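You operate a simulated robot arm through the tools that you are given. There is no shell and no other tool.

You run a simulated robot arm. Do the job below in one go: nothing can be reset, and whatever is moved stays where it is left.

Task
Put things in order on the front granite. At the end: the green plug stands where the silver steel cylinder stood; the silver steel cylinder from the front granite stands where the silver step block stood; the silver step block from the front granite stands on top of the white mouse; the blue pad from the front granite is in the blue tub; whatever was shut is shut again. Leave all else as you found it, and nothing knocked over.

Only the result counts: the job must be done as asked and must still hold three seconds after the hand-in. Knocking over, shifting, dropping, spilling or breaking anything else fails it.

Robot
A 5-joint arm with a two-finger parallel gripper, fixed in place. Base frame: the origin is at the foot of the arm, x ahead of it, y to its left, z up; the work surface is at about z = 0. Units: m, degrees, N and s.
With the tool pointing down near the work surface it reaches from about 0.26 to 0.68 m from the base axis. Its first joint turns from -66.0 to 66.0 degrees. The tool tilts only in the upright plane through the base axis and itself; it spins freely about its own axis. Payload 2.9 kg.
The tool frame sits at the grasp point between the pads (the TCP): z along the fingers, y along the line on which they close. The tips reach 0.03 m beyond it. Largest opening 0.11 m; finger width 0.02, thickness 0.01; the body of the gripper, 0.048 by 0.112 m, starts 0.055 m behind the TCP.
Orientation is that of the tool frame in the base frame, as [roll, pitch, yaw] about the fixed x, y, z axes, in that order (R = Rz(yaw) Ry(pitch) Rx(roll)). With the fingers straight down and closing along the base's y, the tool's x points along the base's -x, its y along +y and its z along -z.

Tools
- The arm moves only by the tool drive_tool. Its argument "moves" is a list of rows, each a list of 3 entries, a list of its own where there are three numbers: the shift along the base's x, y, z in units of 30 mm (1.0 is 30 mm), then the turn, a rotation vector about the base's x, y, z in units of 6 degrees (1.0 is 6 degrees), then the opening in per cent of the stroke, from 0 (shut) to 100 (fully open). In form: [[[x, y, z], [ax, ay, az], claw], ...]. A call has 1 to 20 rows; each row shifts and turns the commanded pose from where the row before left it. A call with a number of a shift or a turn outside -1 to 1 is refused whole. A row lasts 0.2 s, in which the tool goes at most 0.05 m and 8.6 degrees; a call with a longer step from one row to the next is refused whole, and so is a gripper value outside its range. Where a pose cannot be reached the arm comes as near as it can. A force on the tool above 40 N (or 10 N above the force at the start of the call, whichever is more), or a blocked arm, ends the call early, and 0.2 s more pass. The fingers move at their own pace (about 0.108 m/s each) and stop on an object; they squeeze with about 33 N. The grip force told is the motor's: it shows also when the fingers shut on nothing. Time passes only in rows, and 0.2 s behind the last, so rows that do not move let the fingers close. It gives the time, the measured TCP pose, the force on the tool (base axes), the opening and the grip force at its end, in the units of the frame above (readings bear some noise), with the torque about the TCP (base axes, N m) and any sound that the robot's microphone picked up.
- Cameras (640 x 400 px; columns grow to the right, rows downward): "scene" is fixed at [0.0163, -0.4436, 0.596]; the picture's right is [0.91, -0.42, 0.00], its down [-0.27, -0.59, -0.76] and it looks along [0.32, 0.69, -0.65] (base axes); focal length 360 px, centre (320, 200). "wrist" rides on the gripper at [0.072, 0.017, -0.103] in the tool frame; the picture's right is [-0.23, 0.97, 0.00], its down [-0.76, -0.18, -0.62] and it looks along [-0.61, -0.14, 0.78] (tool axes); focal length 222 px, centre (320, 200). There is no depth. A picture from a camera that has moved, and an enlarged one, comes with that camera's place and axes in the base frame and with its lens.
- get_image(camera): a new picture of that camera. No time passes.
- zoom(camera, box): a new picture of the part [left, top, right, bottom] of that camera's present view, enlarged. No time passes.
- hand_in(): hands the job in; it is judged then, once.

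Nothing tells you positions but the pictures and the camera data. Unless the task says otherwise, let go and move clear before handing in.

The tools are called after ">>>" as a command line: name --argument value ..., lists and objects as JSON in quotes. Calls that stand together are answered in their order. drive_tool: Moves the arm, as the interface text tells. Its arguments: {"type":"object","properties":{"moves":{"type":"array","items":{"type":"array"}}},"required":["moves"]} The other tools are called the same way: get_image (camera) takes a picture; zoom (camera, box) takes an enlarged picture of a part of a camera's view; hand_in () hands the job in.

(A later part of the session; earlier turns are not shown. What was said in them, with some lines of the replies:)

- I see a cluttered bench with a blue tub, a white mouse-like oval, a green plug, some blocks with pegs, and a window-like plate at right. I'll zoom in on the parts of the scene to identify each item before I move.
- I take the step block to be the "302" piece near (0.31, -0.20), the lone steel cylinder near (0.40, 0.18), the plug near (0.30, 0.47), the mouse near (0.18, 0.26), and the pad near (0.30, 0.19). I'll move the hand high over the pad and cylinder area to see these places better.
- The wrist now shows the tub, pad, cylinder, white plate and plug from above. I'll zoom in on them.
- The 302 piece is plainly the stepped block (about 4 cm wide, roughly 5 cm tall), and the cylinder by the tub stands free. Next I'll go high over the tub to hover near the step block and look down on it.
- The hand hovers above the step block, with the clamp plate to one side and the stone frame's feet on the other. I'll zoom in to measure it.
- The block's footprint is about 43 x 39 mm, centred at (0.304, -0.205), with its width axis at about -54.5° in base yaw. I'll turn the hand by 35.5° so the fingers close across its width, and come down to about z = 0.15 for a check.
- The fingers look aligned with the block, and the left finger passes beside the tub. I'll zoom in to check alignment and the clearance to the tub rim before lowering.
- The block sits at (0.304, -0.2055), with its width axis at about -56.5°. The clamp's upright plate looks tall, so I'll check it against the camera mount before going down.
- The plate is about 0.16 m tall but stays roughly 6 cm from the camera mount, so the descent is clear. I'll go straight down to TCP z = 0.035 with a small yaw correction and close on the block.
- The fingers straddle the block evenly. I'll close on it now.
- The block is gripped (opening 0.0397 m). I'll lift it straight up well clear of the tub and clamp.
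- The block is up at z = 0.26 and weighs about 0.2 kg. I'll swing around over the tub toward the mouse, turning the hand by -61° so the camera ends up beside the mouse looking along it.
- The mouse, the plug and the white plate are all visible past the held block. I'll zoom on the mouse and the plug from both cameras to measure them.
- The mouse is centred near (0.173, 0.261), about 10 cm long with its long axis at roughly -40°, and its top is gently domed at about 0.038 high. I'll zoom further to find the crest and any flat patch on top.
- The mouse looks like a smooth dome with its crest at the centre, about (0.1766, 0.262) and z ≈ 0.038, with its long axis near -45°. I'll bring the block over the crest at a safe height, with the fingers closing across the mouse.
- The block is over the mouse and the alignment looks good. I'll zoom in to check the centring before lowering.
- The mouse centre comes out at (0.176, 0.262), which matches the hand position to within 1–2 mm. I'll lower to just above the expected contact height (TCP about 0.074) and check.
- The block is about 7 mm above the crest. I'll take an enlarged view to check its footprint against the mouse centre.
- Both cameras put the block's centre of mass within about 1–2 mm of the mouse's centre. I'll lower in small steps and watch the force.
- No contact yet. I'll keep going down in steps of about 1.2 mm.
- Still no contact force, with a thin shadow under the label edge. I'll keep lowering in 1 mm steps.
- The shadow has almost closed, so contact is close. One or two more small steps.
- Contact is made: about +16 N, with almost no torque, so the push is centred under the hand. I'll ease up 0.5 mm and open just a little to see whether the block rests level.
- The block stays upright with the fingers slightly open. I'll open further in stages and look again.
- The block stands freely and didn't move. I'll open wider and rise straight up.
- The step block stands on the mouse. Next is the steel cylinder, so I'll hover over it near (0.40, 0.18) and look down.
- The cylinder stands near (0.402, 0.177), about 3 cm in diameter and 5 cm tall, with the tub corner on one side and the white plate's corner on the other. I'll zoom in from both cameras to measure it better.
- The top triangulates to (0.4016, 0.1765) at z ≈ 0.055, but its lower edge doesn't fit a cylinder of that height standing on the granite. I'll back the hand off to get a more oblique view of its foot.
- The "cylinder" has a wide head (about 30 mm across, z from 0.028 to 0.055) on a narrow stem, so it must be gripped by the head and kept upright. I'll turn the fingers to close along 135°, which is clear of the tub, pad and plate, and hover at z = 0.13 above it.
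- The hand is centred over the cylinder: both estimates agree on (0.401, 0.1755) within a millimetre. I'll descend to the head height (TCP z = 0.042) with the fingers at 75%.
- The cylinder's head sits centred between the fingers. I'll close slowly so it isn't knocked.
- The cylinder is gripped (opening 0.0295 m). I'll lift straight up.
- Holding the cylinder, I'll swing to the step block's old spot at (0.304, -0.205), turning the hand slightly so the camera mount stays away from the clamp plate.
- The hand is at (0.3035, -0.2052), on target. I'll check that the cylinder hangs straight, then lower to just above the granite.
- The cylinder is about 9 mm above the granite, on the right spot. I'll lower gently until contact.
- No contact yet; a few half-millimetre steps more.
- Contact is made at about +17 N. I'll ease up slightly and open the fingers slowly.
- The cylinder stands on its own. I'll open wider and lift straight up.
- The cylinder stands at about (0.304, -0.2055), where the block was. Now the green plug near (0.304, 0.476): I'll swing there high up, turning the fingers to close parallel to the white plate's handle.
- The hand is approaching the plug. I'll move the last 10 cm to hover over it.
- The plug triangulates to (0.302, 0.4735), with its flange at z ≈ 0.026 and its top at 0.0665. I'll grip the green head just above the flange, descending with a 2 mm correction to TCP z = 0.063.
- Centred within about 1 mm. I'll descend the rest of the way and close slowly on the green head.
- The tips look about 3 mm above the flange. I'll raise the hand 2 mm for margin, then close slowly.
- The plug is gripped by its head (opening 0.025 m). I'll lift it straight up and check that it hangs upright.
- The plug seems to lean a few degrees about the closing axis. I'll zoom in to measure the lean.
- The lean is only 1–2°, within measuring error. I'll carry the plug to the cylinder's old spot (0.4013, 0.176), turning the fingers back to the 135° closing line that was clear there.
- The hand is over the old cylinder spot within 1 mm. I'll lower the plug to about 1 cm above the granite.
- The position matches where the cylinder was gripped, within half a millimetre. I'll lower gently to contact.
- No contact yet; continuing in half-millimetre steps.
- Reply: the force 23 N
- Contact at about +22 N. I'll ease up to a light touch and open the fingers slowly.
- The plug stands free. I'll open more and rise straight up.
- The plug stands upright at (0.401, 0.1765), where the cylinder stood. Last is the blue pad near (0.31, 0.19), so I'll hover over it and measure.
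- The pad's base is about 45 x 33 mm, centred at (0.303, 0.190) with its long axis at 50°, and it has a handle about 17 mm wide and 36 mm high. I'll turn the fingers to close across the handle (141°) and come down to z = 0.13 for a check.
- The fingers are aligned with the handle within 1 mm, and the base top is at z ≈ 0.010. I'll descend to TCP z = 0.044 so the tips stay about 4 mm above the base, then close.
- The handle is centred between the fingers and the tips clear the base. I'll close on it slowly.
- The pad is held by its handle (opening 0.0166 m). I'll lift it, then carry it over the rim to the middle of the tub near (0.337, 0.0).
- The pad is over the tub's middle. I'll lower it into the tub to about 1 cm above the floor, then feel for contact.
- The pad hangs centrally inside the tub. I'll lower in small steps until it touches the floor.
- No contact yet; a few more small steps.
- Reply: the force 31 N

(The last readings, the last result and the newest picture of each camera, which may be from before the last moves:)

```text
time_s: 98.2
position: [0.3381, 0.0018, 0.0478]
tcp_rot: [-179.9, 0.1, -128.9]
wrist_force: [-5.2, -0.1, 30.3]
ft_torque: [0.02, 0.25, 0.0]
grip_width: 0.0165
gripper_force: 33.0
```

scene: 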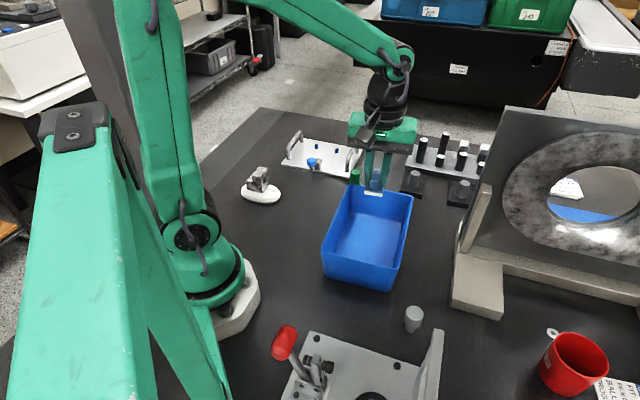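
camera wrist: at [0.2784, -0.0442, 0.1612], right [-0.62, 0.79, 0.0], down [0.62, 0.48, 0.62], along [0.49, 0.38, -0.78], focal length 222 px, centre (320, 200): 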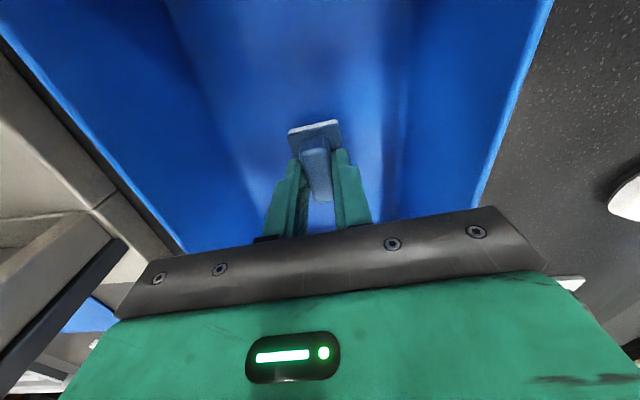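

The pad is on the tub floor, now pressing at about 30 N. I'll ease up and open slowly.

>>> drive_tool --moves '[[[0, 0, 0.045], [0, 0, 0], 3], [[0, 0, 0], [0, 0, 0], 3]]'

>>> drive_tool --moves '[[[0, 0, 0], [0, 0, 0], 14], [[0, 0, 0], [0, 0, 0], 17], [[0, 0, 0], [0, 0, 0], 20], [[0, 0, 0], [0, 0, 0], 26], [[0, 0, 0], [0, 0, 0], 35], [[0, 0, 0], [0, 0, 0], 45], [[0, 0, 0], [0, 0, 0], 50], [[0, 0, 0], [0, 0, 0], 50]]'

>>> get_image --camera "wrist"

```text
time_s: 98.8
position: [0.3377, 0.0032, 0.0469]
tcp_rot: [179.9, -0.1, -128.9]
wrist_force: [2.6, 0.0, 4.9]
ft_torque: [0.07, -0.17, -0.02]
grip_width: 0.0169
gripper_force: 33.4
```

```text
time_s: 100.6
position: [0.339, 0.003, 0.0472]
tcp_rot: [-180.0, -0.1, -128.9]
wrist_force: [0.2, 0.4, 0.1]
ft_torque: [-0.01, 0.01, -0.02]
grip_width: 0.0548
gripper_force: 0.2
```

```text
taken
camera wrist: at [0.2782, -0.0446, 0.1507], right [-0.62, 0.79, 0.0], down [0.62, 0.48, 0.62], along [0.49, 0.38, -0.78], focal length 222 px, centre (320, 200)
```

wrist: 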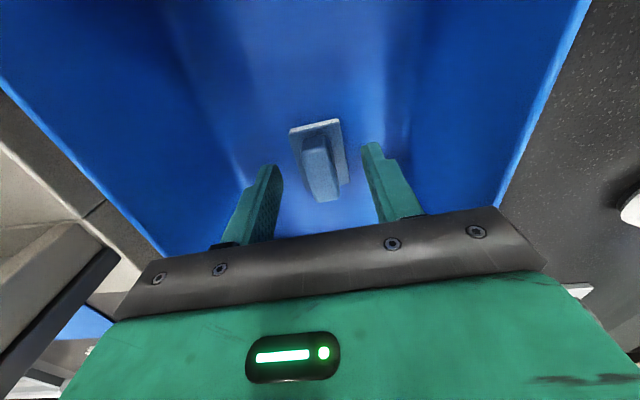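

The pad rests flat in the tub and the fingers are clear of it. I'll rise straight out and then check the whole scene.

>>> drive_tool --moves '[[[0, 0, 0.3], [0, 0, 0], 50], [[0, 0, 0.7], [0, 0, 0], 50], [[0, 0, 1], [0, 0, 0], 50], [[0, 0, 1], [0, 0, 0], 50], [[0, 0, 1], [0, 0, 0], 50], [[0, 0, 1], [0, 0, 0], 50], [[0, 0, 1], [0, 0, 0], 50], [[0, 0, 1], [0, 0, 0], 50], [[0, 0, 0], [0, 0, 0], 50]]'

>>> get_image --camera "scene"

>>> zoom --camera "scene" --box '[230, 110, 430, 310]'

>>> get_image --camera "wrist"

```text
time_s: 102.6
position: [0.3369, 0.0013, 0.2591]
tcp_rot: [-180.0, 0.0, -128.9]
wrist_force: [0.1, -0.4, -0.3]
ft_torque: [-0.03, 0.02, -0.01]
grip_width: 0.055
gripper_force: 0.1
```

```text
taken
```

scene: 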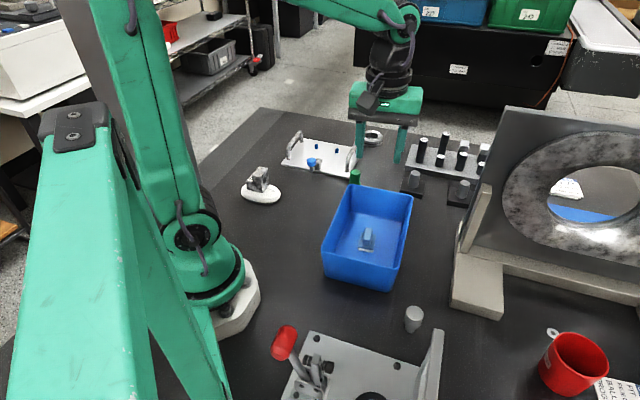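

```text
2.00 times, centred on (330, 210) of scene
camera zoom: at [0.0162, -0.4436, 0.596], right [0.91, -0.42, 0.0], down [-0.27, -0.59, -0.76], along [0.32, 0.69, -0.65], focal length 719 px, centre (300, 180)
```

zoom: 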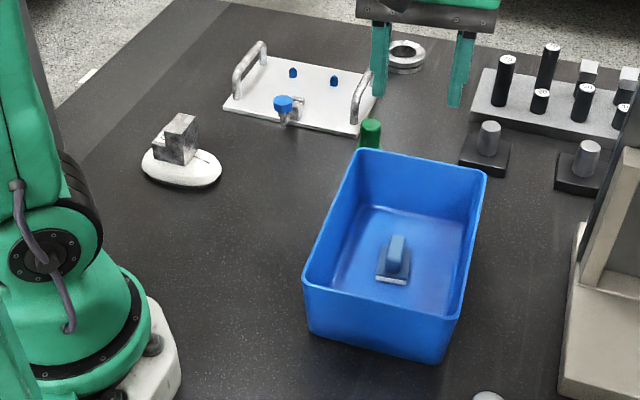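

```text
taken
camera wrist: at [0.2778, -0.0448, 0.3614], right [-0.62, 0.79, 0.0], down [0.62, 0.48, 0.62], along [0.49, 0.38, -0.78], focal length 222 px, centre (320, 200)
```

wrist: 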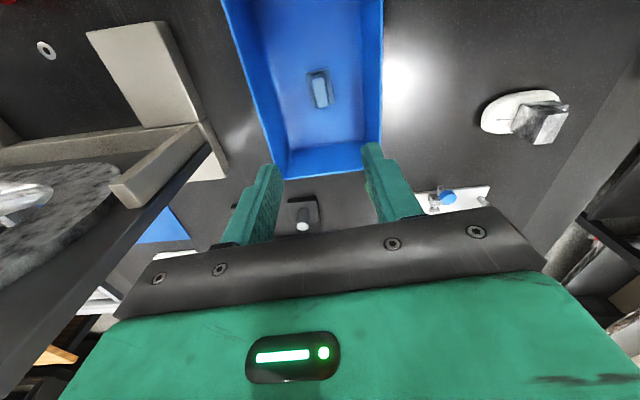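

All four moves are done. Before handing in, I'll take a last close look at the mouse, plug and cylinder for tilt or drift.

>>> zoom --camera "scene" --box '[238, 160, 288, 210]'

>>> zoom --camera "scene" --box '[335, 155, 385, 205]'

>>> zoom --camera "scene" --box '[260, 280, 480, 400]'

```text
8.00 times, centred on (263, 185) of scene
camera zoom: at [0.0162, -0.4436, 0.596], right [0.91, -0.42, 0.0], down [-0.27, -0.59, -0.76], along [0.32, 0.69, -0.65], focal length 2877 px, centre (776, 320)
```

zoom: 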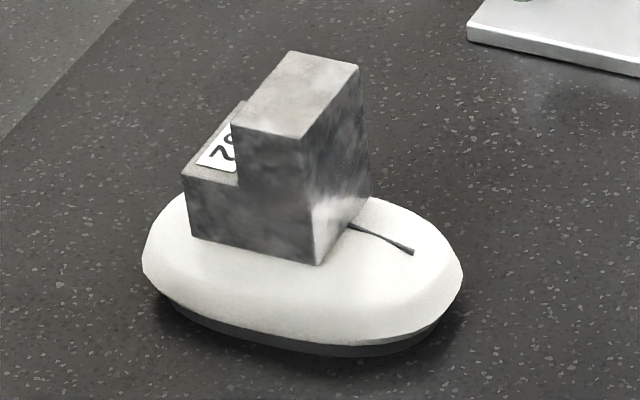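

```text
8.00 times, centred on (360, 180) of scene
camera zoom: at [0.0162, -0.4436, 0.596], right [0.91, -0.42, 0.0], down [-0.27, -0.59, -0.76], along [0.32, 0.69, -0.65], focal length 2877 px, centre (0, 360)
```

zoom: 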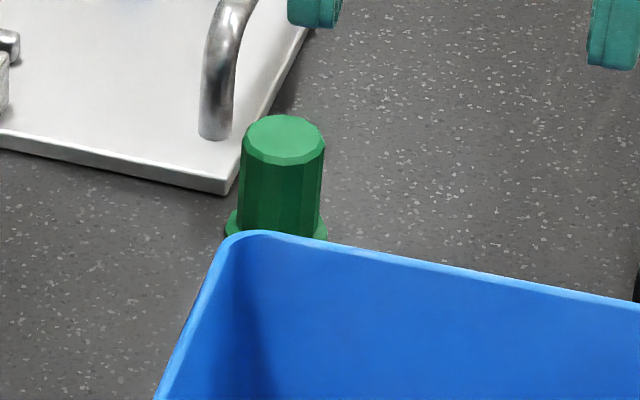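

```text
2.91 times, centred on (370, 340) of scene
camera zoom: at [0.0162, -0.4436, 0.596], right [0.91, -0.42, 0.0], down [-0.27, -0.59, -0.76], along [0.32, 0.69, -0.65], focal length 1046 px, centre (174, -207)
```

zoom: 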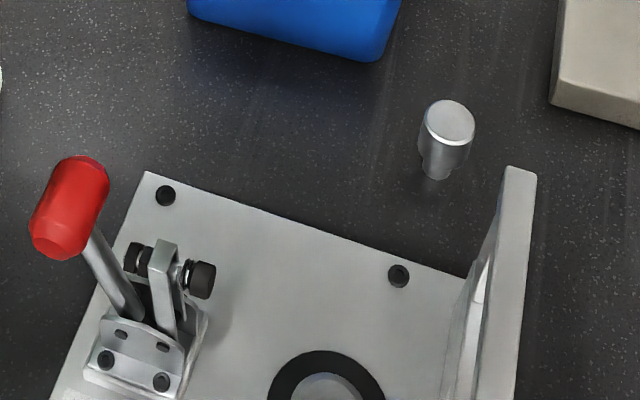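

The step block stands level on the mouse, and the plug and the steel cylinder stand upright in their new places. The pad lies in the tub; nothing had to be opened and the hand is well clear, so I'm handing in.

>>> hand_in

```text
The job is handed in.
```

All four pieces are where you asked, and I've handed the job in; I haven't seen the judge's result. The positions below come from the camera pictures:

- **Green plug:** it stands upright at about (0.401, 0.1765), within about 1 mm of where the steel cylinder stood.
- **Steel cylinder:** it stands upright at about (0.304, -0.2055), where the step block stood. It rests on a narrow stem, so it is easier to tip than it looks.
- **Step block:** it stands level on top of the white mouse. It had not moved when I checked at the end, about 75 seconds after letting go.
- **Blue pad:** it lies flat near the middle of the blue tub.

I didn't open anything, so there was nothing to shut again. I saw no sign that anything else had moved or been knocked over. The hand was let go and raised clear before I handed in.
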